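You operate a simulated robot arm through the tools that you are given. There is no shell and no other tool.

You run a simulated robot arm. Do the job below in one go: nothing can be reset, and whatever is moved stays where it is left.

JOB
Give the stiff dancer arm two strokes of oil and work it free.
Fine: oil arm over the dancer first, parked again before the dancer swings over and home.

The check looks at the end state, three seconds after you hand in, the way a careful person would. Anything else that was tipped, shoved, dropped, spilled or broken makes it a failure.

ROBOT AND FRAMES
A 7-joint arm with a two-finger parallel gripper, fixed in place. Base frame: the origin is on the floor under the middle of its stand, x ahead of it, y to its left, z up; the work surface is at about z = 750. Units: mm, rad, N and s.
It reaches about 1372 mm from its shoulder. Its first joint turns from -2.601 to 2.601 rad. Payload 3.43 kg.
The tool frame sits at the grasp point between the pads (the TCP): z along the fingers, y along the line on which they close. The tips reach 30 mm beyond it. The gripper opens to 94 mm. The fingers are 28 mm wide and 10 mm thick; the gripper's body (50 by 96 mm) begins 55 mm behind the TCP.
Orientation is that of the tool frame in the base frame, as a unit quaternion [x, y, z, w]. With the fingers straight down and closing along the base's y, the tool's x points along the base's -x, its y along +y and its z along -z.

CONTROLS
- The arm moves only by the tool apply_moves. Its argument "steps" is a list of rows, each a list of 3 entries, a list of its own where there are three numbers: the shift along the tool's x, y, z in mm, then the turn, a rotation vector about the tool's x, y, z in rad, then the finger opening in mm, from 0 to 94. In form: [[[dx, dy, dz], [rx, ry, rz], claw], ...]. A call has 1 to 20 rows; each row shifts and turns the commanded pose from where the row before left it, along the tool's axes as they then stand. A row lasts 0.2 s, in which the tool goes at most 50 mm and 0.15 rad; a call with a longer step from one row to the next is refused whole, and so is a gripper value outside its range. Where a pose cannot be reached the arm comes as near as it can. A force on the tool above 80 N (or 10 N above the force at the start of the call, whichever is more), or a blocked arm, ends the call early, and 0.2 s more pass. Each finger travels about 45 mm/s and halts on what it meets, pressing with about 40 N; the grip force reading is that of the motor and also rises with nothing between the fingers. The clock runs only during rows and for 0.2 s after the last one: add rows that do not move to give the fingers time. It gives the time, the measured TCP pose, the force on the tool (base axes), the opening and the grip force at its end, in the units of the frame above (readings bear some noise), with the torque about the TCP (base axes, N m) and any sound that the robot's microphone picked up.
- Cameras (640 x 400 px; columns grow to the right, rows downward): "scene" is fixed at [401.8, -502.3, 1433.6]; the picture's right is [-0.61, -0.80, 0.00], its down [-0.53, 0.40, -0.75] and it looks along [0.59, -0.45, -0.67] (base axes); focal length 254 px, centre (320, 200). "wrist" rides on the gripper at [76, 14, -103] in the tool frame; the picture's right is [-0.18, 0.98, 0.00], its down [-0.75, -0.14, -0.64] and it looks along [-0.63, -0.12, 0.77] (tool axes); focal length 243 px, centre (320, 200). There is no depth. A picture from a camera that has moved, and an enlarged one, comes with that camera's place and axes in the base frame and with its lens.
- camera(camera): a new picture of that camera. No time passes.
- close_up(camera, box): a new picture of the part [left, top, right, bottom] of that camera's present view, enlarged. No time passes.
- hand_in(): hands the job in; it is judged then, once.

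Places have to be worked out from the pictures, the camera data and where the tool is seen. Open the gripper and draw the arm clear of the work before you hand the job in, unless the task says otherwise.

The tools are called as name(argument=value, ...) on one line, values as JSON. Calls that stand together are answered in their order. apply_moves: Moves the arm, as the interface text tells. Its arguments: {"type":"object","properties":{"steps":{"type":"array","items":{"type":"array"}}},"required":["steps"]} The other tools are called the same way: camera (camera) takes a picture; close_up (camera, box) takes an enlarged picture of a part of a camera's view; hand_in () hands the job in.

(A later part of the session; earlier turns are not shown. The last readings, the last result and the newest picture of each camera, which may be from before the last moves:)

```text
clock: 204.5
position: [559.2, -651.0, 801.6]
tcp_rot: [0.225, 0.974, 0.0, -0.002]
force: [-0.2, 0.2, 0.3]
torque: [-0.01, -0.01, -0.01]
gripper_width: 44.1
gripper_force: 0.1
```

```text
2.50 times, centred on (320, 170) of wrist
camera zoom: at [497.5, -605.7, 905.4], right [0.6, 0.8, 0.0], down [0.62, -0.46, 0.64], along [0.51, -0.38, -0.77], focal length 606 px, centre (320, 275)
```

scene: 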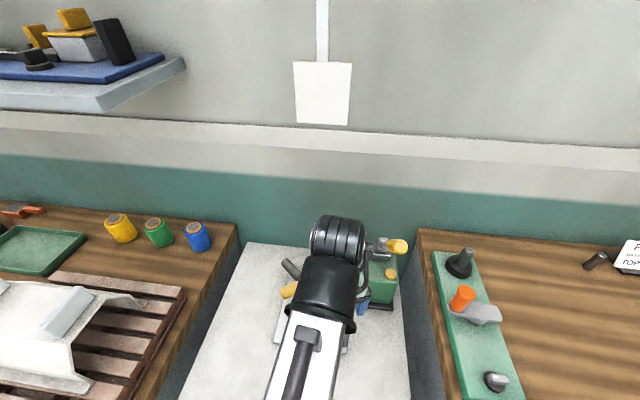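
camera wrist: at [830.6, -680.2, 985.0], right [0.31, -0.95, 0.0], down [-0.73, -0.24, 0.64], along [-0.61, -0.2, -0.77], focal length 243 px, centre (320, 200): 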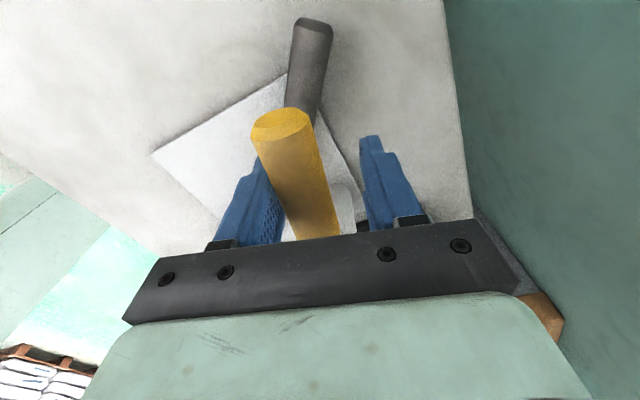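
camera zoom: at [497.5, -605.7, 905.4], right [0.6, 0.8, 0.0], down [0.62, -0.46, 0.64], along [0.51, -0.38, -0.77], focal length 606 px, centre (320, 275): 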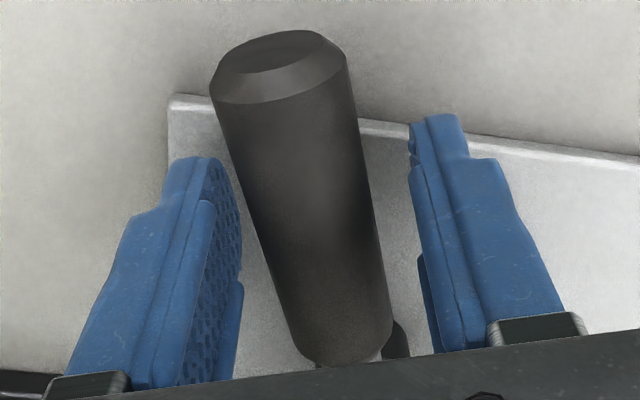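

Sweeping dancer 2 out to about 76° in one go.

apply_moves(steps=[[[-0.325, 7.11, 0], [0, 0, 0.0913], 44], [[-0.325, 7.11, 0], [0, 0, 0.0913], 44], [[-0.325, 7.11, 0], [0, 0, 0.0913], 44], [[-0.325, 7.11, 0], [0, 0, 0.0913], 44], [[-0.325, 7.11, 0], [0, 0, 0.0913], 44], [[-0.325, 7.11, 0], [0, 0, 0.0913], 44], [[-0.325, 7.11, 0], [0, 0, 0.0913], 44], [[-0.325, 7.11, 0], [0, 0, 0.0913], 44], [[-0.325, 7.11, 0], [0, 0, 0.0913], 44], [[-0.325, 7.11, 0], [0, 0, 0.0913], 44], [[-0.325, 7.11, 0], [0, 0, 0.0913], 44], [[-0.325, 7.11, 0], [0, 0, 0.0913], 44], [[-0.325, 7.11, 0], [0, 0, 0.0913], 44], [[-0.325, 7.11, 0], [0, 0, 0.0913], 44], [[-0.325, 7.11, 0], [0, 0, 0.0913], 44], [[-0.325, 7.11, 0], [0, 0, 0.0913], 44]])

camera(camera="wrist")

```text
clock: 207.9
position: [655.4, -613.7, 800.5]
tcp_rot: [0.818, 0.575, -0.001, -0.001]
force: [-1.2, 0.6, 0.0]
torque: [0.02, -0.04, 0.04]
gripper_width: 45.1
gripper_force: 0.9
```

```text
taken
camera wrist: at [694.9, -546.6, 905.4], right [0.86, -0.51, 0.0], down [-0.39, -0.66, 0.64], along [-0.33, -0.55, -0.77], focal length 243 px, centre (320, 200)
```

wrist: 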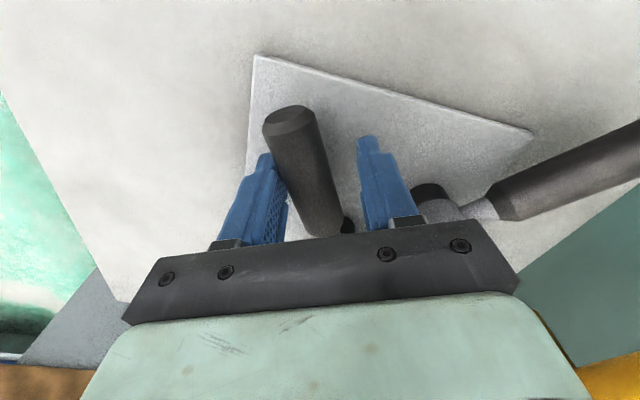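

At 77° the force eases (1.4 N), like dancer 1. Now small steps toward its end stop.

apply_moves(steps=[[[-0.1, 3.9, 0], [0, 0, 0.05], 44], [[-0.1, 3.9, 0], [0, 0, 0.05], 44], [[0, 0, 0], [0, 0, 0], 44]])

camera(camera="wrist")

```text
clock: 208.7
position: [663.2, -616.7, 801.6]
tcp_rot: [0.846, 0.534, -0.001, -0.001]
force: [-4.3, 0.2, -1.4]
torque: [-0.06, -0.02, 0.05]
gripper_width: 46.5
gripper_force: 2.1
```

```text
taken
camera wrist: at [708.2, -554.1, 905.4], right [0.81, -0.59, 0.0], down [-0.45, -0.62, 0.64], along [-0.38, -0.52, -0.77], focal length 243 px, centre (320, 200)
```

wrist: 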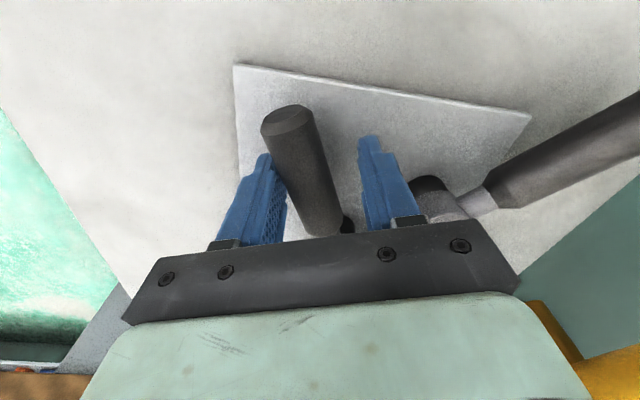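

4 N at about 71°. Two more small steps.

apply_moves(steps=[[[-0.1, 3.9, 0], [0, 0, 0.05], 44], [[0, 0, 0], [0, 0, 0], 44]])

camera(camera="wrist")

```text
clock: 209.3
position: [666.1, -618.2, 800.9]
tcp_rot: [0.859, 0.513, 0.001, -0.001]
force: [-10.5, -0.8, 0.1]
torque: [0.02, 0.01, 0.19]
gripper_width: 49.0
gripper_force: 4.2
```

```text
taken
camera wrist: at [714.1, -558.3, 905.4], right [0.78, -0.63, 0.0], down [-0.48, -0.6, 0.64], along [-0.41, -0.5, -0.77], focal length 243 px, centre (320, 200)
```

wrist: 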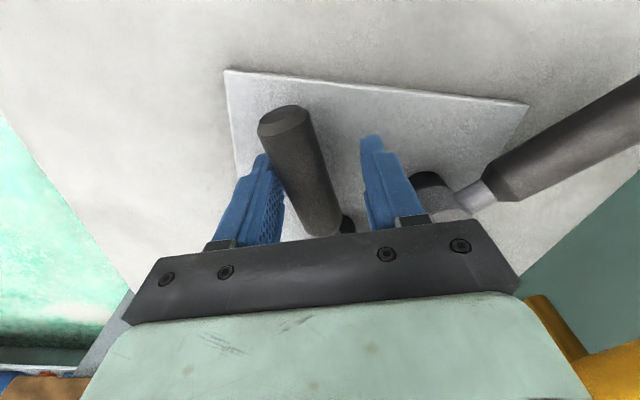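

Dancer 2 stops at ≈69.7°, i.e. 84.5° of travel – identical to dancer 1. So nothing mechanical separates them so far. Sweeping dancer 2 back home before deciding.

apply_moves(steps=[[[-0.25, -6.27, 0], [0, 0, -0.0805], 44], [[-0.25, -6.27, 0], [0, 0, -0.0805], 44], [[-0.25, -6.27, 0], [0, 0, -0.0805], 44], [[-0.25, -6.27, 0], [0, 0, -0.0805], 44], [[-0.25, -6.27, 0], [0, 0, -0.0805], 44], [[-0.25, -6.27, 0], [0, 0, -0.0805], 44], [[-0.25, -6.27, 0], [0, 0, -0.0805], 44], [[-0.25, -6.27, 0], [0, 0, -0.0805], 44], [[-0.25, -6.27, 0], [0, 0, -0.0805], 44], [[-0.25, -6.27, 0], [0, 0, -0.0805], 44], [[-0.25, -6.27, 0], [0, 0, -0.0805], 44], [[-0.25, -6.27, 0], [0, 0, -0.0805], 44], [[-0.25, -6.27, 0], [0, 0, -0.0805], 44], [[-0.25, -6.27, 0], [0, 0, -0.0805], 44], [[-0.25, -6.27, 0], [0, 0, -0.0805], 44], [[-0.25, -6.27, 0], [0, 0, -0.0805], 44], [[-0.25, -6.27, 0], [0, 0, -0.0805], 44], [[-0.25, -6.27, 0], [0, 0, -0.0805], 44], [[-0.25, -6.27, 0], [0, 0, -0.0805], 44], [[-0.25, -6.27, 0], [0, 0, -0.0805], 44]])

close_up(camera="wrist", box=[224, 90, 416, 250])

```text
clock: 213.5
position: [559.1, -651.7, 799.6]
tcp_rot: [0.225, 0.974, 0.001, -0.001]
force: [2.1, 1.6, 1.6]
torque: [0.0, 0.05, -0.02]
gripper_width: 44.9
gripper_force: 0.9
```

```text
2.50 times, centred on (320, 170) of wrist
camera zoom: at [496.3, -606.3, 905.3], right [0.6, 0.8, 0.0], down [0.62, -0.46, 0.64], along [0.51, -0.38, -0.77], focal length 606 px, centre (320, 275)
```

zoom: 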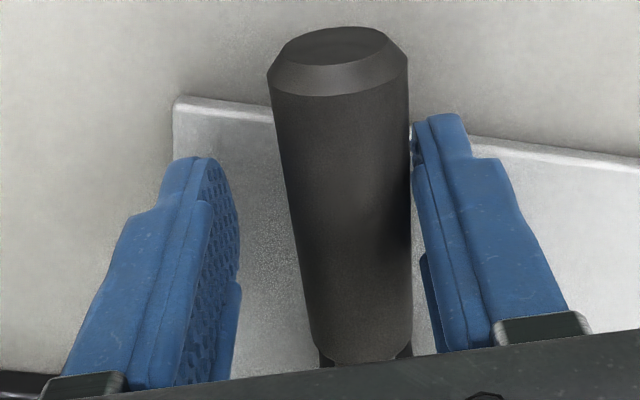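

About 5.3° short of home. 8 mm in small steps.

apply_moves(steps=[[[0, -2, 0], [0, 0, 0], 44], [[0, -2, 0], [0, 0, 0], 44], [[0, -2, 0], [0, 0, 0], 44], [[0, -1.5, 0], [0, 0, 0], 44], [[0, 0, 0], [0, 0, 0], 44]])

close_up(camera="wrist", box=[224, 90, 416, 250])

```text
clock: 214.7
position: [555.8, -658.0, 801.8]
tcp_rot: [0.226, 0.974, 0.0, -0.001]
force: [0.8, 2.2, -0.3]
torque: [0.01, 0.01, 0.05]
gripper_width: 45.0
gripper_force: 1.2
```

```text
2.50 times, centred on (320, 170) of wrist
camera zoom: at [493.1, -612.0, 905.4], right [0.6, 0.8, 0.0], down [0.62, -0.46, 0.64], along [0.51, -0.38, -0.77], focal length 606 px, centre (320, 275)
```

zoom: 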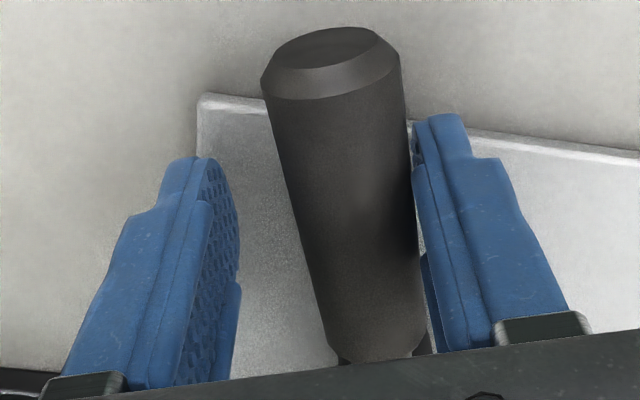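

1.2° left; 2.5 mm more, then release and lift.

apply_moves(steps=[[[0, -1.4, 0], [0, 0, 0], 44], [[0, -1.4, 0], [0, 0, 0], 44], [[0, 0, 0], [0, 0, 0], 44], [[0, 0, 0], [0, 0, 0], 44]])

close_up(camera="wrist", box=[224, 90, 416, 250])

```text
clock: 215.7
position: [554.3, -658.9, 801.8]
tcp_rot: [0.225, 0.974, 0.0, -0.001]
force: [0.7, 4.7, -3.1]
torque: [-0.02, 0.07, 0.07]
gripper_width: 47.4
gripper_force: 3.2
```

```text
2.50 times, centred on (320, 170) of wrist
camera zoom: at [492.0, -614.4, 905.7], right [0.6, 0.8, 0.0], down [0.62, -0.46, 0.64], along [0.51, -0.38, -0.77], focal length 606 px, centre (320, 275)
```

zoom: 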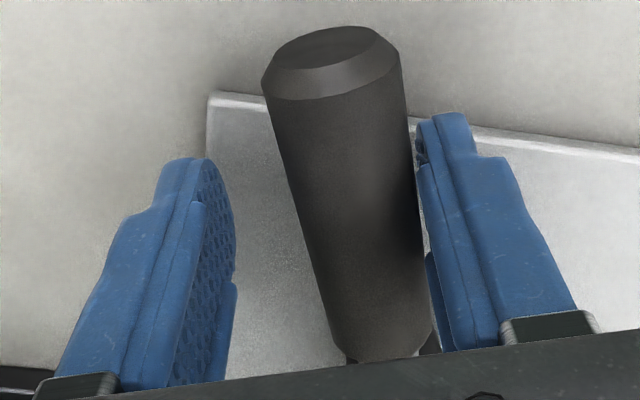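

Dancer 2 is precisely home. Before choosing, I'll look around the rest of the cell: there is a card for another job, so there may be a note about the dancers. Releasing and lifting first.

apply_moves(steps=[[[0, 4, 0], [0, 0, 0], 46], [[0, 4, 0], [0, 0, 0], 62], [[0, 0, 0], [0, 0, 0], 80], [[0, 0, -40], [0, 0, 0], 94], [[0, 0, -40], [0, 0, 0], 94], [[0, 0, -40], [0, 0, 0], 94], [[0, 0, -40], [0, 0, 0], 94], [[0, 0, -40], [0, 0, 0], 94], [[0, 0, -40], [0, 0, 0], 94], [[0, 0, -40], [0, 0, 0], 94], [[0, 0, -40], [0, 0, 0], 94], [[0, 0, 0], [0, 0, 0], 94]])

camera(camera="wrist")

camera(camera="scene")

```text
clock: 218.3
position: [558.2, -654.2, 1122.5]
tcp_rot: [0.226, 0.974, 0.001, -0.002]
force: [0.0, 0.7, -0.2]
torque: [0.01, 0.0, -0.01]
gripper_width: 94.3
gripper_force: 0.0
```

```text
taken
camera wrist: at [495.8, -607.9, 1226.5], right [0.6, 0.8, 0.0], down [0.62, -0.46, 0.64], along [0.51, -0.38, -0.77], focal length 243 px, centre (320, 200)
```

wrist: 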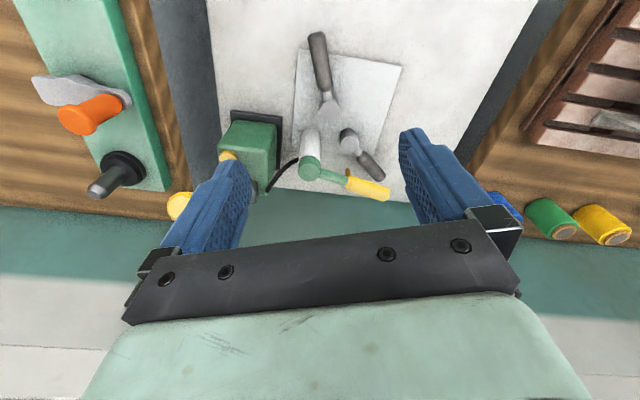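

```text
taken
```

scene: 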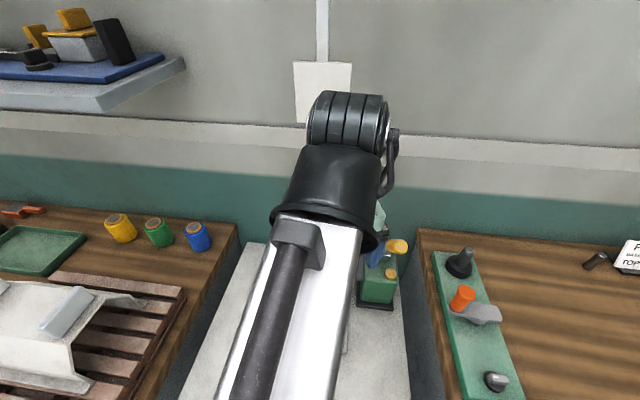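

Panning the wrist camera toward the right-hand bench.

apply_moves(steps=[[[0, 0, 0], [0, 0, 0.145], 94], [[0, 0, 0], [0, 0, 0.145], 94], [[0, 0, 0], [0, 0, 0.145], 94], [[0, 0, 0], [0, 0, 0.145], 94], [[0, 0, 0], [0, 0, 0.145], 94], [[0, 0, 0], [0, 0, 0.145], 94], [[0, 0, 0], [0, 0, 0.145], 94], [[0, 0, 0], [0, 0, 0.145], 94], [[0, 0, 0], [0, 0, 0.145], 94], [[0, 0, 0], [0, 0, 0], 94]])

camera(camera="wrist")

```text
clock: 220.5
position: [558.4, -653.6, 1121.1]
tcp_rot: [0.771, 0.637, 0.0, -0.001]
force: [-0.7, -0.8, -0.8]
torque: [0.0, 0.01, -0.02]
gripper_width: 93.9
gripper_force: 0.0
```

```text
taken
camera wrist: at [586.6, -582.1, 1225.4], right [0.93, -0.37, 0.0], down [-0.28, -0.71, 0.64], along [-0.24, -0.6, -0.77], focal length 243 px, centre (320, 200)
```

wrist: 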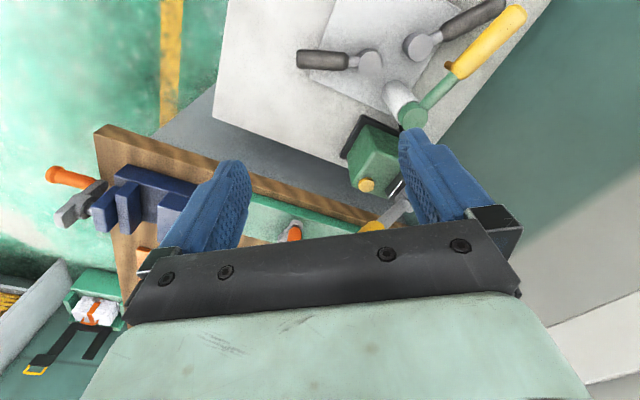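

Tilting the camera up for a wider look at this side of the cell.

apply_moves(steps=[[[0, 0, 0], [0, -0.14, 0], 94], [[0, 0, 0], [0, -0.14, 0], 94], [[0, 0, 0], [0, -0.14, 0], 94], [[0, 0, 0], [0, -0.14, 0], 94], [[0, 0, 0], [0, 0, 0], 94]])

camera(camera="wrist")

```text
clock: 221.7
position: [559.0, -653.4, 1120.5]
tcp_rot: [0.741, 0.612, -0.214, 0.176]
force: [0.4, -0.7, -0.5]
torque: [-0.02, -0.02, 0.01]
gripper_width: 93.9
gripper_force: 0.1
```

```text
taken
camera wrist: at [594.6, -539.9, 1169.0], right [0.94, -0.34, 0.1], down [-0.19, -0.27, 0.94], along [-0.29, -0.9, -0.31], focal length 243 px, centre (320, 200)
```

wrist: 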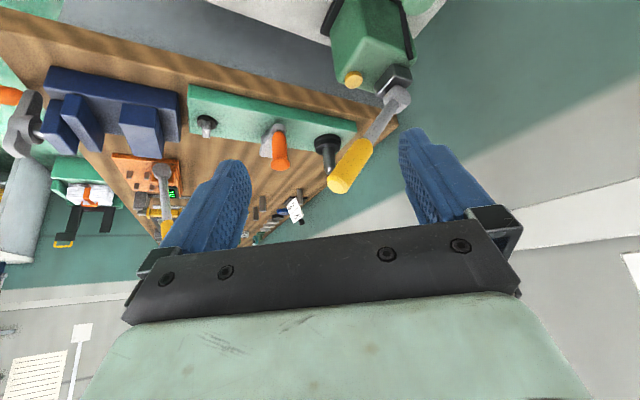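

There's a sheet with lines on the wall at lower-left of this view, plus another device board. Zooming in on those.

close_up(camera="wrist", box=[0, 310, 110, 400])

close_up(camera="wrist", box=[0, 60, 240, 260])

close_up(camera="wrist", box=[230, 150, 340, 250])

close_up(camera="wrist", box=[300, 0, 440, 200])

```text
4.44 times, centred on (55, 355) of wrist
camera zoom: at [594.6, -539.9, 1169.0], right [0.94, -0.34, 0.1], down [-0.19, -0.27, 0.94], along [-0.29, -0.9, -0.31], focal length 1078 px, centre (1498, -489)
```

zoom: 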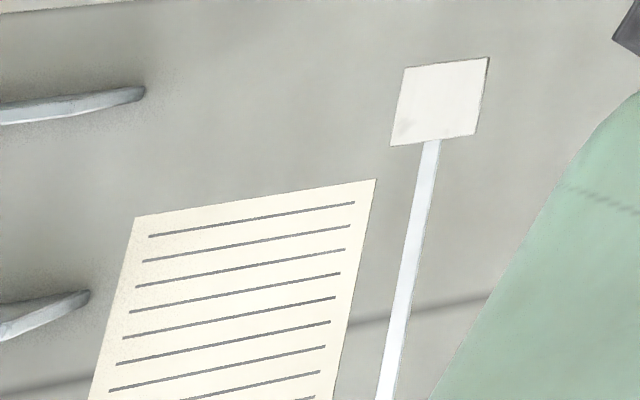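

```text
2.00 times, centred on (120, 160) of wrist
camera zoom: at [594.6, -539.9, 1169.0], right [0.94, -0.34, 0.1], down [-0.19, -0.27, 0.94], along [-0.29, -0.9, -0.31], focal length 485 px, centre (720, 280)
```

zoom: 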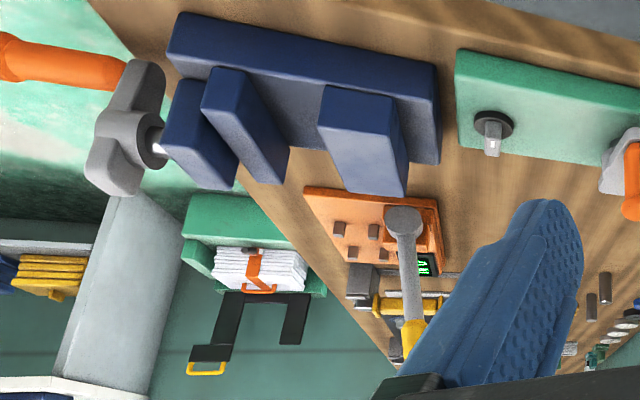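

```text
4.00 times, centred on (285, 200) of wrist
camera zoom: at [594.6, -539.9, 1169.0], right [0.94, -0.34, 0.1], down [-0.19, -0.27, 0.94], along [-0.29, -0.9, -0.31], focal length 970 px, centre (460, 200)
```

zoom: 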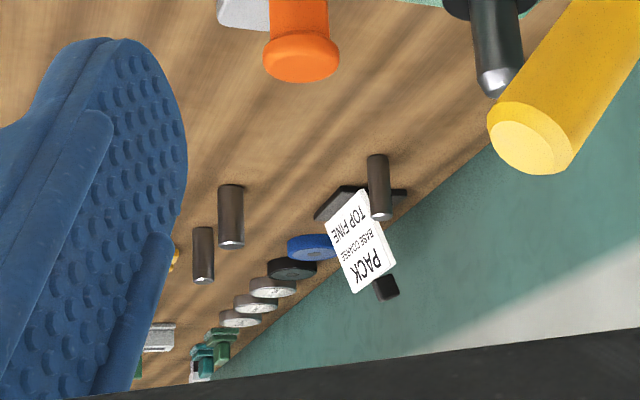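

```text
2.00 times, centred on (370, 100) of wrist
camera zoom: at [594.6, -539.9, 1169.0], right [0.94, -0.34, 0.1], down [-0.19, -0.27, 0.94], along [-0.29, -0.9, -0.31], focal length 485 px, centre (220, 400)
```

zoom: 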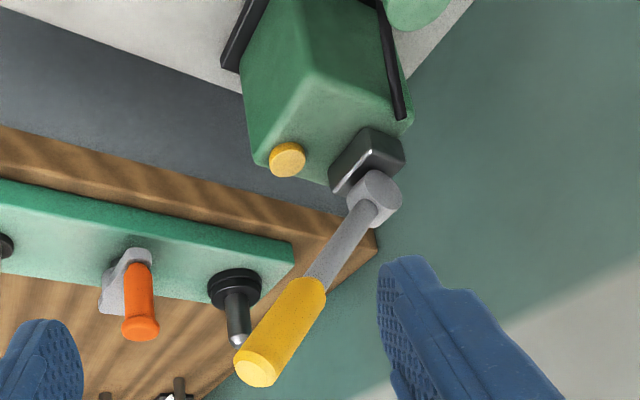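

No note for this station, so I weighed the layout. With the oil arm parked (15°) it sits right beside dancer 1's handle, while dancer 2's sweep is clear. The job requires the oil arm parked before the swing, so it fits dancer 2; its resistance was also marginally higher. I'll go with dancer 2: level the tool and go back to the oil arm (≈33°).

apply_moves(steps=[[[0, 0, 0], [0, 0.14, 0], 94], [[0, 0, 0], [0, 0.14, 0], 94], [[0, 0, 0], [0, 0.14, 0], 94], [[0, 0, 0], [0, 0.14, 0], 94], [[0, 0, 0], [0, 0, 0.134], 94], [[0, 0, 0], [0, 0, 0.134], 94], [[0, 0, 0], [0, 0, 0.134], 94], [[0, 0, 0], [0, 0, 0.134], 94], [[0, 0, 0], [0, 0, 0.134], 94], [[0, 0, 0], [0, 0, 0.134], 94], [[23.6, 23.4, 26.8], [0, 0, 0], 94], [[23.6, 23.4, 26.8], [0, 0, 0], 94], [[23.6, 23.4, 26.8], [0, 0, 0], 94], [[23.6, 23.4, 26.8], [0, 0, 0], 94], [[23.6, 23.4, 26.8], [0, 0, 0], 94], [[23.6, 23.4, 26.8], [0, 0, 0], 94], [[0, 0, 0], [0, 0, 0], 94]])

camera(camera="wrist")

```text
clock: 225.3
position: [754.6, -694.0, 960.2]
tcp_rot: [0.959, 0.283, 0.0, -0.001]
force: [-0.2, 0.4, 0.5]
torque: [-0.02, -0.04, -0.03]
gripper_width: 93.9
gripper_force: 0.1
```

```text
taken
camera wrist: at [825.3, -664.7, 1064.0], right [0.38, -0.92, 0.0], down [-0.71, -0.29, 0.64], along [-0.59, -0.24, -0.77], focal length 243 px, centre (320, 200)
```

wrist: 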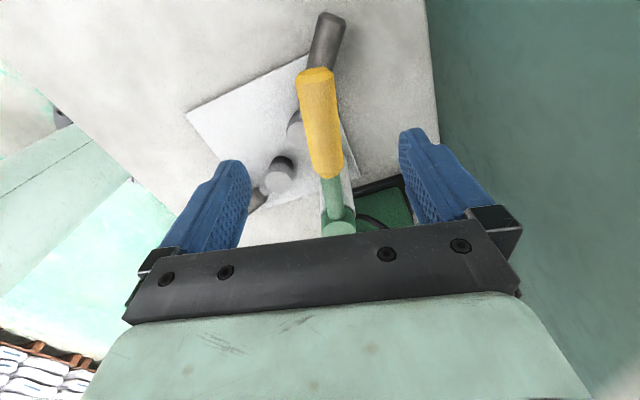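

Centred. Descend and cage the oil grip, then start the swing toward hub 2.

apply_moves(steps=[[[0, 0, 27], [0, 0, 0], 94], [[0, 0, 27], [0, 0, 0], 94], [[0, 0, 26], [0, 0, 0], 84], [[0, 0, 0], [0, 0, 0], 68], [[0, 0, 0], [0, 0, 0], 54], [[0, 0, 0], [0, 0, 0], 48], [[0, 0, 0], [0, 0, 0], 48], [[-0.503, -10.6, 0], [0, 0, -0.0948], 48], [[-0.503, -10.6, 0], [0, 0, -0.0948], 48], [[-0.503, -10.6, 0], [0, 0, -0.0948], 48], [[-0.503, -10.6, 0], [0, 0, -0.0948], 48], [[-0.503, -10.6, 0], [0, 0, -0.0948], 48], [[-0.503, -10.6, 0], [0, 0, -0.0948], 48], [[-0.503, -10.6, 0], [0, 0, -0.0948], 48], [[-0.503, -10.6, 0], [0, 0, -0.0948], 48], [[-0.503, -10.6, 0], [0, 0, -0.0948], 48], [[-0.503, -10.6, 0], [0, 0, -0.0948], 48], [[-0.503, -10.6, 0], [0, 0, -0.0948], 48], [[-0.503, -10.6, 0], [0, 0, -0.0948], 48], [[0, 0, 0], [0, 0, 0], 48]])

camera(camera="wrist")

```text
clock: 229.5
position: [643.4, -643.6, 879.8]
tcp_rot: [0.653, 0.757, -0.001, -0.001]
force: [0.5, -0.1, 0.6]
torque: [-0.03, 0.0, 0.0]
gripper_width: 48.3
gripper_force: 0.1
```

```text
taken
camera wrist: at [646.4, -567.3, 984.3], right [1.0, -0.04, 0.0], down [-0.03, -0.77, 0.64], along [-0.03, -0.64, -0.77], focal length 243 px, centre (320, 200)
```

wrist: 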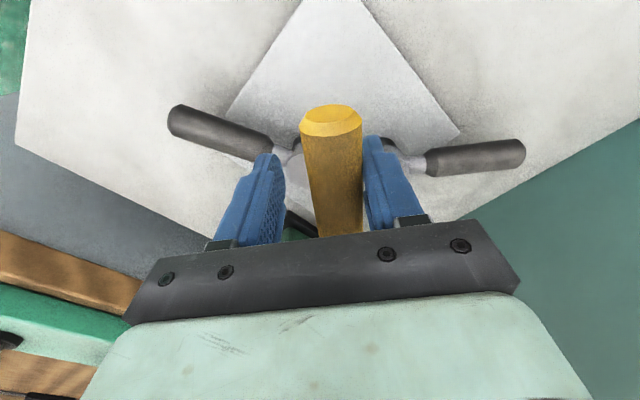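

Past the halfway point. Final 16° to seat it over hub 2.

apply_moves(steps=[[[-0.503, -10.6, 0], [0, 0, -0.095], 48], [[-0.503, -10.6, 0], [0, 0, -0.095], 48], [[-0.503, -10.6, 0], [0, 0, -0.095], 48], [[0, 0, 0], [0, 0, 0], 48], [[0, 0, 0], [0, 0, 0], 48]])

camera(camera="wrist")

```text
clock: 230.7
position: [613.5, -651.8, 879.8]
tcp_rot: [0.541, 0.841, -0.001, -0.001]
force: [0.7, 0.0, -0.4]
torque: [0.03, 0.0, 0.0]
gripper_width: 47.8
gripper_force: 0.0
```

```text
taken
camera wrist: at [593.9, -577.7, 984.1], right [0.97, 0.24, 0.0], down [0.19, -0.74, 0.64], along [0.15, -0.62, -0.77], focal length 243 px, centre (320, 200)
```

wrist: 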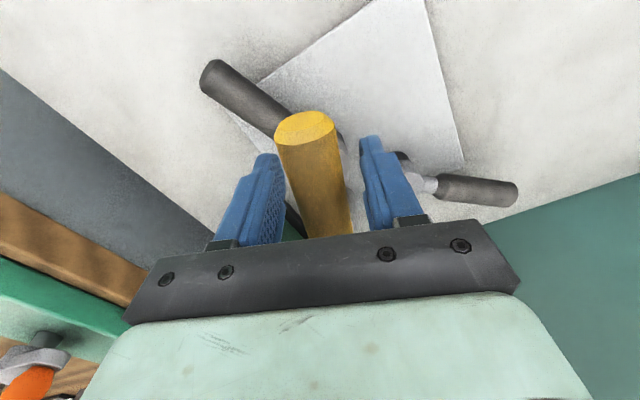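

Seated over hub 2. Releasing, rising well clear, and turning to face the pump lever.

apply_moves(steps=[[[0, 0, 0], [0, 0, 0], 64], [[0, 0, 0], [0, 0, 0], 80], [[0, 0, 0], [0, 0, 0], 94], [[0, 0, -40], [0, 0, 0], 94], [[0, 0, -40], [0, 0, 0], 94], [[0, 0, -40], [0, 0, 0], 94], [[0, 0, -40], [0, 0, 0], 94], [[0, 0, -40], [0, 0, 0], 94], [[0, 0, -40], [0, 0, 0], 94], [[0, 0, -40], [0, 0, 0], 94], [[0, 0, 0], [0, 0, -0.12], 94], [[0, 0, 0], [0, 0, -0.12], 94], [[0, 0, 0], [0, 0, -0.118], 94], [[0, 0, 0], [0, 0, 0], 94]])

camera(camera="wrist")

camera(camera="scene")

```text
clock: 233.7
position: [614.6, -654.2, 1159.9]
tcp_rot: [0.382, 0.924, 0.0, -0.002]
force: [-0.2, 0.6, 1.2]
torque: [0.0, -0.01, -0.03]
gripper_width: 93.9
gripper_force: 0.1
```

```text
taken
camera wrist: at [569.2, -590.1, 1264.5], right [0.82, 0.57, 0.0], down [0.44, -0.63, 0.64], along [0.36, -0.53, -0.77], focal length 243 px, centre (320, 200)
```

wrist: 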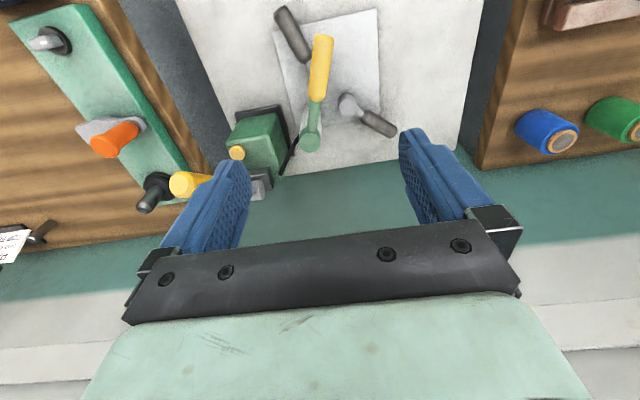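

```text
taken
```

scene: 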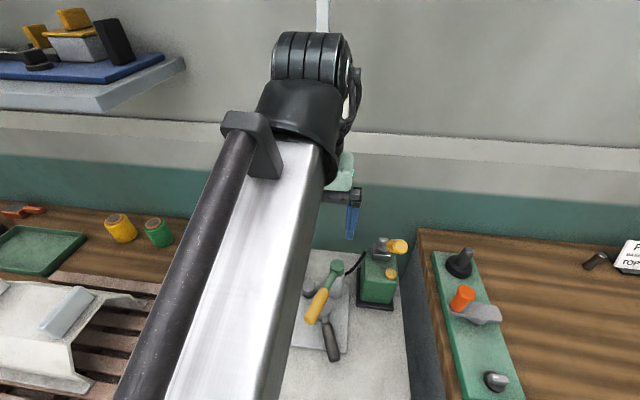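

Zooming in to verify the nozzle's alignment with hub 2 from here, and to get a clean look at the pump lever.

close_up(camera="wrist", box=[265, 0, 400, 155])

close_up(camera="wrist", box=[160, 90, 320, 220])

close_up(camera="scene", box=[300, 225, 420, 365])

```text
2.58 times, centred on (332, 78) of wrist
camera zoom: at [569.2, -590.1, 1264.5], right [0.82, 0.57, 0.0], down [0.44, -0.63, 0.64], along [0.36, -0.53, -0.77], focal length 626 px, centre (288, 516)
```

zoom: 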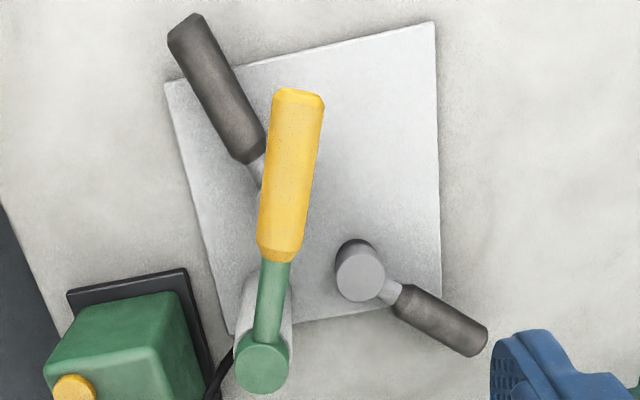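

```text
3.08 times, centred on (240, 155) of wrist
camera zoom: at [569.2, -590.1, 1264.5], right [0.82, 0.57, 0.0], down [0.44, -0.63, 0.64], along [0.36, -0.53, -0.77], focal length 746 px, centre (566, 338)
```

zoom: 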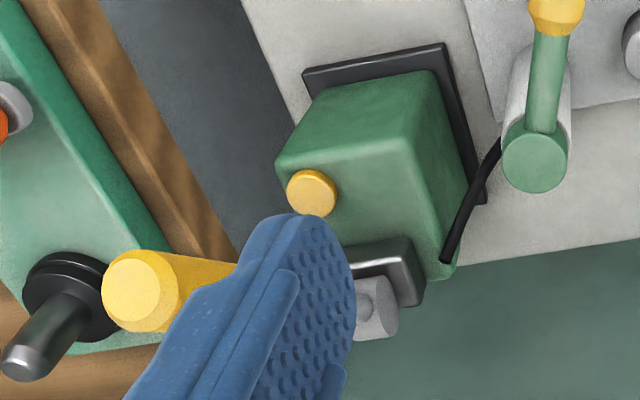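

```text
2.86 times, centred on (360, 295) of scene
camera zoom: at [401.8, -502.3, 1433.6], right [-0.61, -0.8, 0.0], down [-0.53, 0.4, -0.75], along [0.59, -0.45, -0.67], focal length 726 px, centre (206, -71)
```

zoom: 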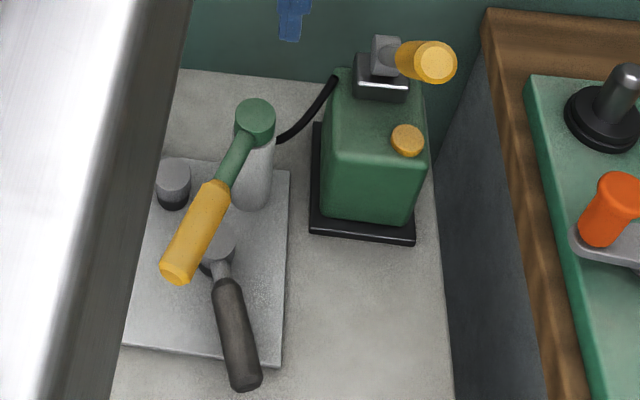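

The oil arm points along 115.7° versus hub 2 at about 114°, so the nozzle is over the hub within about 2 mm. Now moving above the pump lever's grip.

apply_moves(steps=[[[-16.1, -37.4, 0], [0, 0, 0], 94], [[-16.1, -37.4, 0], [0, 0, 0], 94], [[-16.1, -37.4, 0], [0, 0, 0], 94], [[-16.1, -37.4, 0], [0, 0, 0], 94], [[0, 0, 0], [0, 0, 0], 94]])

camera(camera="wrist")

camera(camera="scene")

```text
clock: 234.9
position: [552.9, -804.7, 1160.5]
tcp_rot: [0.382, 0.924, 0.0, -0.001]
force: [-0.5, 1.2, 0.5]
torque: [0.04, -0.02, -0.02]
gripper_width: 94.0
gripper_force: 0.0
```

```text
taken
camera wrist: at [508.6, -740.8, 1264.8], right [0.82, 0.57, 0.0], down [0.43, -0.63, 0.64], along [0.36, -0.53, -0.77], focal length 243 px, centre (320, 200)
```

wrist: 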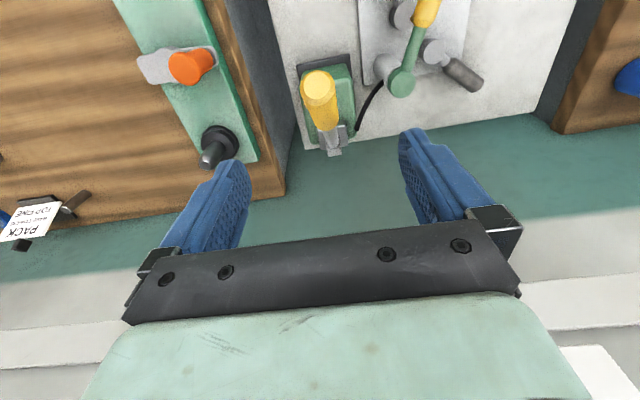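

```text
taken
```

scene: 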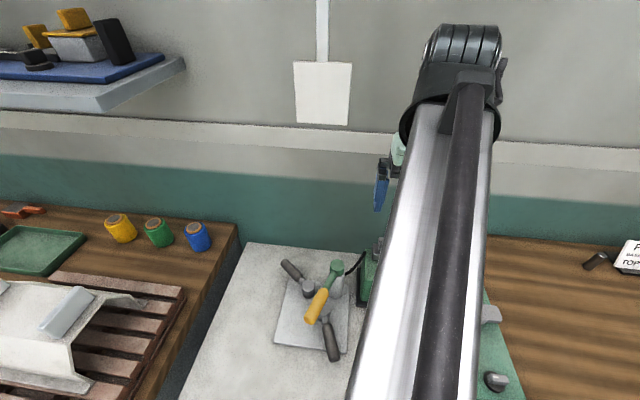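

The lever runs from its pivot (≈(627,-875,916)) to its grip end (≈(536,-786,1069)) at 50° elevation, directly below me. I'll descend so the fingers straddle the grip about 165 mm from the pivot.

apply_moves(steps=[[[3.5, 2.1, 20], [0, 0, 0], 94], [[0, 0, 25], [0, 0, 0], 94], [[0, 0, 25], [0, 0, 0], 94], [[0, 0, 25], [0, 0, 0], 94], [[0, 0, 23], [0, 0, 0], 94], [[0, 0, 0], [0, 0, 0], 94]])

camera(camera="wrist")

close_up(camera="scene", box=[320, 180, 480, 320])

```text
clock: 236.3
position: [552.7, -800.7, 1042.8]
tcp_rot: [0.382, 0.924, 0.0, 0.0]
force: [-0.5, -0.6, -0.7]
torque: [0.0, -0.02, 0.0]
gripper_width: 94.2
gripper_force: 0.0
```

```text
taken
camera wrist: at [508.1, -736.7, 1147.0], right [0.82, 0.57, 0.0], down [0.43, -0.63, 0.64], along [0.36, -0.53, -0.77], focal length 243 px, centre (320, 200)
```

wrist: 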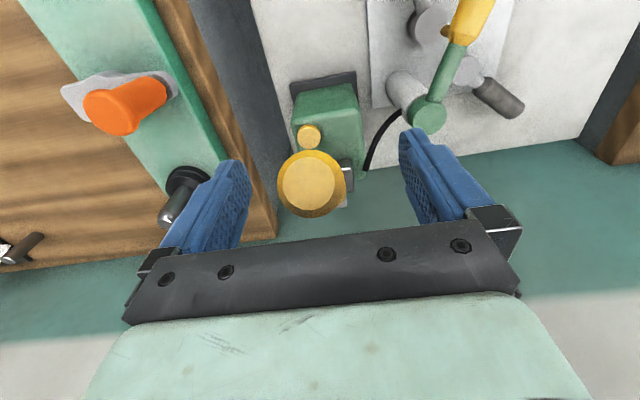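

```text
2.86 times, centred on (400, 250) of scene
camera zoom: at [401.8, -502.3, 1433.6], right [-0.61, -0.8, 0.0], down [-0.53, 0.4, -0.75], along [0.59, -0.45, -0.67], focal length 726 px, centre (91, 57)
```

zoom: 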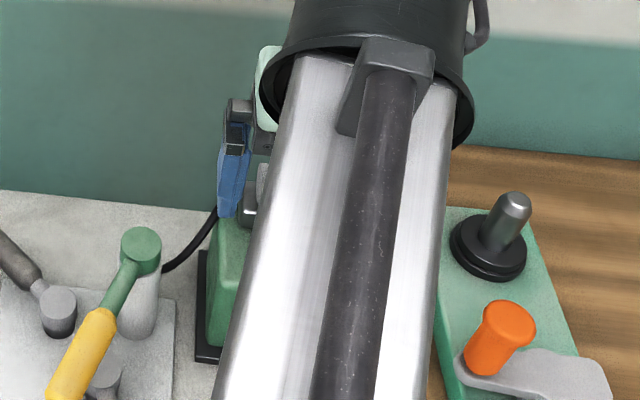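

The grip is centred between the fingers (within about 1 mm). Closing gently onto it.

apply_moves(steps=[[[0, 0, 0], [0, 0, 0], 76], [[0, 0, 0], [0, 0, 0], 58], [[0, 0, 0], [0, 0, 0], 40], [[0, 0, 0], [0, 0, 0], 26], [[0, 0, 0], [0, 0, 0], 16], [[0, 0, 0], [0, 0, 0], 12], [[0, 0, 0], [0, 0, 0], 12]])

camera(camera="wrist")

```text
clock: 237.9
position: [551.9, -799.8, 1042.4]
tcp_rot: [0.382, 0.924, 0.0, -0.001]
force: [1.1, 0.8, -0.2]
torque: [-0.01, 0.04, -0.05]
gripper_width: 29.2
gripper_force: 44.7
```

```text
taken
camera wrist: at [508.2, -736.6, 1147.2], right [0.82, 0.57, 0.0], down [0.43, -0.63, 0.64], along [0.36, -0.53, -0.77], focal length 243 px, centre (320, 200)
```

wrist: 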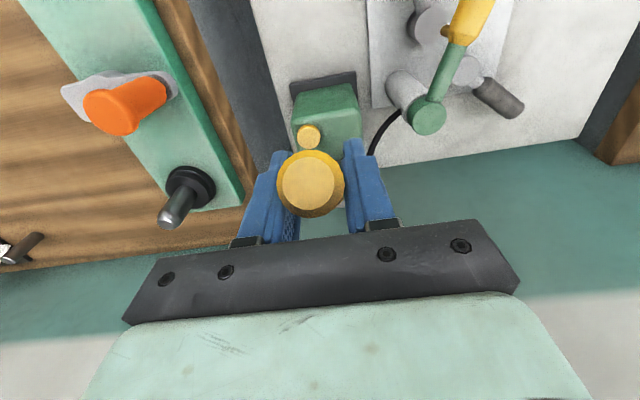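

Firm hold with negligible side force. Starting the first down-stroke along the lever's arc, small steps first.

apply_moves(steps=[[[5.5, 0, 5], [0, 0, 0], 12], [[5.6, 0, 5.1], [0, 0, 0], 12], [[4.9, 0, 5.3], [0, 0, 0], 12], [[4.8, 0, 5.3], [0, 0, 0], 12], [[0, 0, 0], [0, 0, 0], 12]])

camera(camera="wrist")

```text
clock: 239.1
position: [537.6, -784.1, 1022.1]
tcp_rot: [0.382, 0.924, 0.0, -0.001]
force: [3.7, 1.1, 9.1]
torque: [-0.97, -0.85, -0.03]
gripper_width: 29.1
gripper_force: 44.4
```

```text
taken
camera wrist: at [493.1, -721.6, 1125.9], right [0.82, 0.57, 0.0], down [0.43, -0.63, 0.64], along [0.36, -0.53, -0.77], focal length 243 px, centre (320, 200)
```

wrist: 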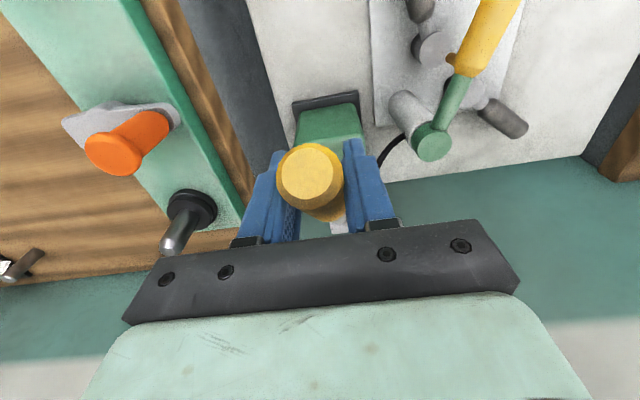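

The lever follows (now ≈40°) with about 9 N up-force, partly from the grip twisting in the pads. Continuing down the arc.

apply_moves(steps=[[[8.8, 0, 11.5], [0, 0, 0], 12], [[7.7, 0, 12.1], [0, 0, 0], 12], [[6.6, 0, 12.8], [0, 0, 0], 12], [[0, 0, 0], [0, 0, 0], 12]])

camera(camera="wrist")

```text
clock: 240.1
position: [520.6, -767.5, 986.0]
tcp_rot: [0.382, 0.924, 0.002, -0.002]
force: [-1.3, 9.1, 10.9]
torque: [-0.73, -0.66, -0.04]
gripper_width: 29.0
gripper_force: 45.0
```

```text
taken
camera wrist: at [476.4, -704.9, 1089.1], right [0.82, 0.57, 0.0], down [0.43, -0.63, 0.64], along [0.36, -0.53, -0.77], focal length 243 px, centre (320, 200)
```

wrist: 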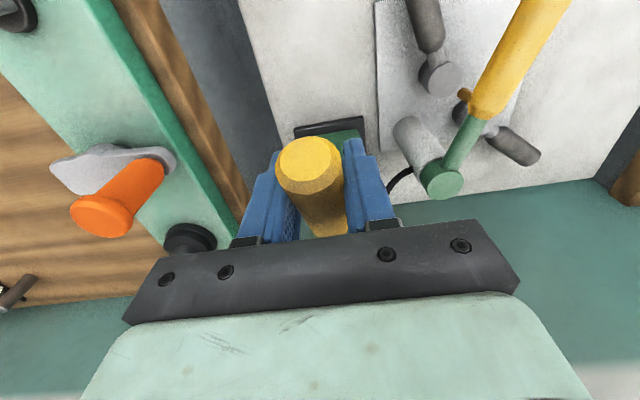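

At ≈25°, steady ~11 N up. A small outward correction (lever pushes toward the robot about 7 N) and onward.

apply_moves(steps=[[[6.5, 0, 13.3], [0, 0, 0], 12], [[5.4, 0, 13.7], [0, 0, 0], 12], [[0, 0, 0], [0, 0, 0], 12]])

camera(camera="wrist")

```text
clock: 240.9
position: [513.8, -760.7, 958.4]
tcp_rot: [0.382, 0.924, 0.0, 0.0]
force: [8.7, 0.3, 6.4]
torque: [-0.89, -0.8, -0.1]
gripper_width: 29.1
gripper_force: 45.2
```

```text
taken
camera wrist: at [468.9, -697.4, 1062.1], right [0.82, 0.57, 0.0], down [0.43, -0.63, 0.64], along [0.36, -0.53, -0.77], focal length 243 px, centre (320, 200)
```

wrist: 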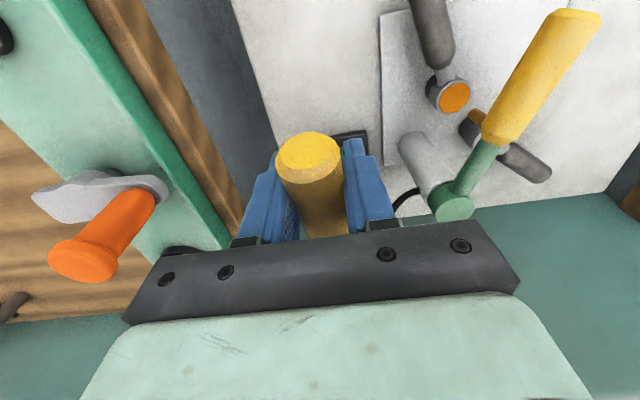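

An orange disc has appeared on hub 2 – oil delivered onto dancer 2's hub. Zooming in to confirm before going on.

close_up(camera="wrist", box=[390, 50, 560, 200])

close_up(camera="scene", box=[270, 240, 370, 370])

```text
2.67 times, centred on (475, 125) of wrist
camera zoom: at [468.9, -697.4, 1062.1], right [0.82, 0.57, 0.0], down [0.43, -0.63, 0.64], along [0.36, -0.53, -0.77], focal length 647 px, centre (-93, 400)
```

zoom: 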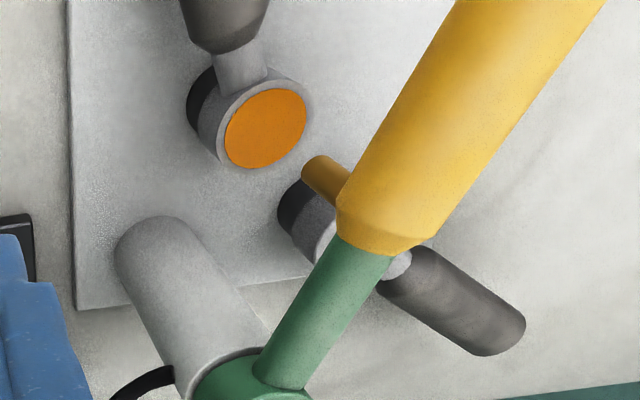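

```text
3.08 times, centred on (320, 305) of scene
camera zoom: at [401.8, -502.3, 1433.6], right [-0.61, -0.8, 0.0], down [-0.53, 0.4, -0.75], along [0.59, -0.45, -0.67], focal length 782 px, centre (320, -123)
```

zoom: 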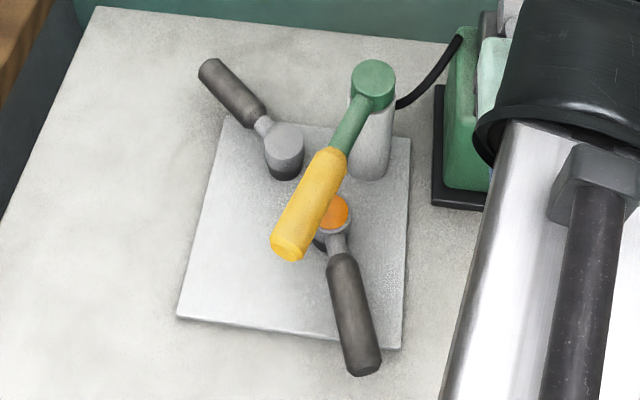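

Confirmed: one charge of oil on hub 2, none elsewhere. Raising the lever back up the same arc to re-arm.

apply_moves(steps=[[[-5.4, 0, -13.7], [0, 0, 0], 12], [[-6.5, 0, -13.3], [0, 0, 0], 12], [[-6.6, 0, -12.8], [0, 0, 0], 12], [[-7.7, 0, -12.1], [0, 0, 0], 12], [[-8.8, 0, -11.5], [0, 0, 0], 12], [[-4.8, 0, -5.3], [0, 0, 0], 12], [[-4.9, 0, -5.3], [0, 0, 0], 12], [[-5.6, 0, -5.1], [0, 0, 0], 12], [[-5.5, 0, -5], [0, 0, 0], 12], [[0, 0, 0], [0, 0, 0], 12]])

camera(camera="wrist")

close_up(camera="scene", box=[270, 240, 370, 370])

```text
clock: 243.1
position: [553.6, -801.3, 1041.5]
tcp_rot: [0.382, 0.924, 0.0, -0.001]
force: [12.0, 11.3, -13.9]
torque: [0.81, 1.05, -0.01]
gripper_width: 29.0
gripper_force: 45.2
```

```text
taken
camera wrist: at [508.4, -737.1, 1146.1], right [0.82, 0.57, 0.0], down [0.44, -0.63, 0.64], along [0.36, -0.53, -0.77], focal length 243 px, centre (320, 200)
```

wrist: 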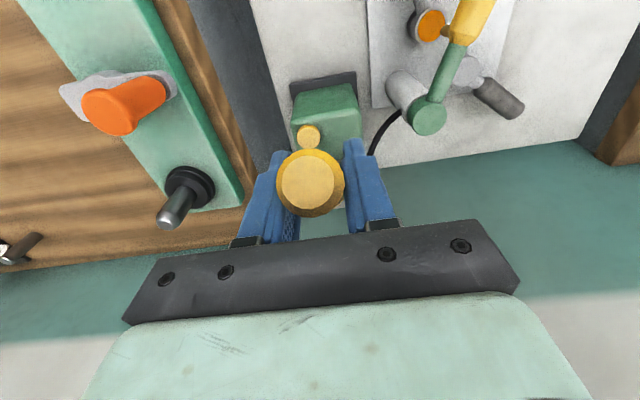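

```text
3.08 times, centred on (320, 305) of scene
camera zoom: at [401.8, -502.3, 1433.6], right [-0.61, -0.8, 0.0], down [-0.53, 0.4, -0.75], along [0.59, -0.45, -0.67], focal length 782 px, centre (320, -123)
```

zoom: 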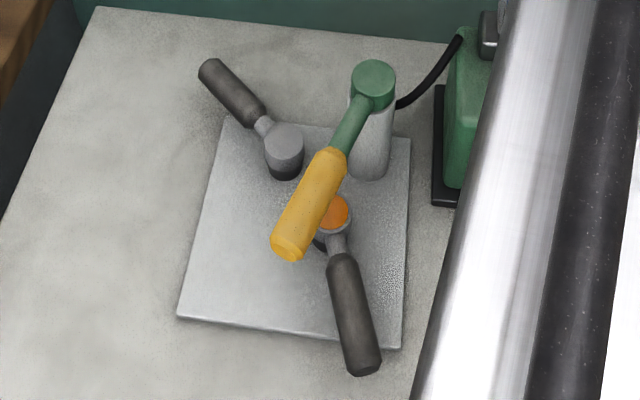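

Lever is back at its top position. There's a side-force reading of about 16 N; I'll hold a moment and re-read.

apply_moves(steps=[[[0, 0, 0], [0, 0, 0], 12], [[0, 0, 0], [0, 0, 0], 12]])

close_up(camera="wrist", box=[220, 60, 400, 240])

```text
clock: 243.7
position: [553.1, -799.5, 1041.7]
tcp_rot: [0.382, 0.924, 0.0, -0.001]
force: [13.3, 11.0, -10.0]
torque: [0.6, 0.86, 0.02]
gripper_width: 29.1
gripper_force: 44.4
```

```text
2.22 times, centred on (310, 150) of wrist
camera zoom: at [508.4, -737.0, 1146.1], right [0.82, 0.57, 0.0], down [0.43, -0.63, 0.64], along [0.36, -0.53, -0.77], focal length 539 px, centre (342, 311)
```

zoom: 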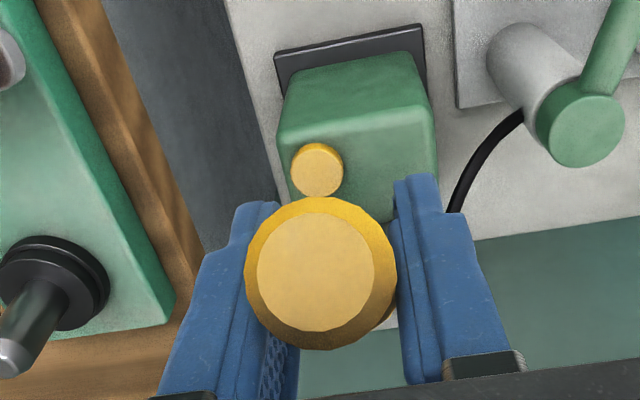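

Steady side force, so the tool sits about a millimetre off the lever's plane. I'll relieve it with a 1.2 mm sideways shift.

apply_moves(steps=[[[0, 0.6, 0], [0, 0, 0], 12], [[0, 0.6, 0], [0, 0, 0], 12], [[0, 0, 0], [0, 0, 0], 12]])

```text
clock: 244.5
position: [552.3, -800.4, 1041.9]
tcp_rot: [0.383, 0.924, -0.001, -0.001]
force: [6.1, 3.4, -8.1]
torque: [0.61, 0.47, 0.15]
gripper_width: 29.0
gripper_force: 44.9
```

Side force is down to about 7 N. One more half-millimetre, then begin the second down-stroke along the same path.

apply_moves(steps=[[[0, 0.6, 0], [0, 0, 0], 12], [[5.5, 0, 5], [0, 0, 0], 12], [[5.6, 0, 5.1], [0, 0, 0], 12], [[4.9, 0, 5.3], [0, 0, 0], 12], [[4.8, 0, 5.3], [0, 0, 0], 12], [[8.8, 0, 11.5], [0, 0, 0], 12], [[7.7, 0, 12.1], [0, 0, 0], 12], [[6.6, 0, 12.8], [0, 0, 0], 12], [[0, 0, 0], [0, 0, 0], 12]])

camera(camera="wrist")

```text
clock: 246.5
position: [519.6, -767.2, 985.7]
tcp_rot: [0.383, 0.924, 0.0, -0.002]
force: [-20.3, -5.3, 11.8]
torque: [-0.63, -0.78, -0.04]
gripper_width: 29.1
gripper_force: 44.9
```

```text
taken
camera wrist: at [476.3, -704.3, 1089.6], right [0.83, 0.56, 0.0], down [0.43, -0.63, 0.64], along [0.36, -0.53, -0.77], focal length 243 px, centre (320, 200)
```

wrist: 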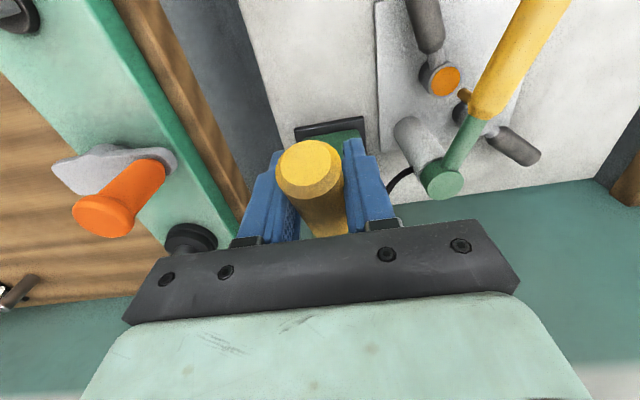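

The side force has changed sign here (−18 N), so I'll shift 1.3 mm back before finishing the stroke.

apply_moves(steps=[[[0, -0.7, 0], [0, 0, 0], 12], [[0.5, -0.7, 0], [0, 0, 0], 12], [[0, 0, 0], [0, 0, 0], 12]])

```text
clock: 247.3
position: [519.4, -767.2, 985.2]
tcp_rot: [0.382, 0.924, 0.001, -0.002]
force: [-17.0, 3.1, 5.1]
torque: [0.09, 0.11, -0.19]
gripper_width: 29.3
gripper_force: 44.6
```

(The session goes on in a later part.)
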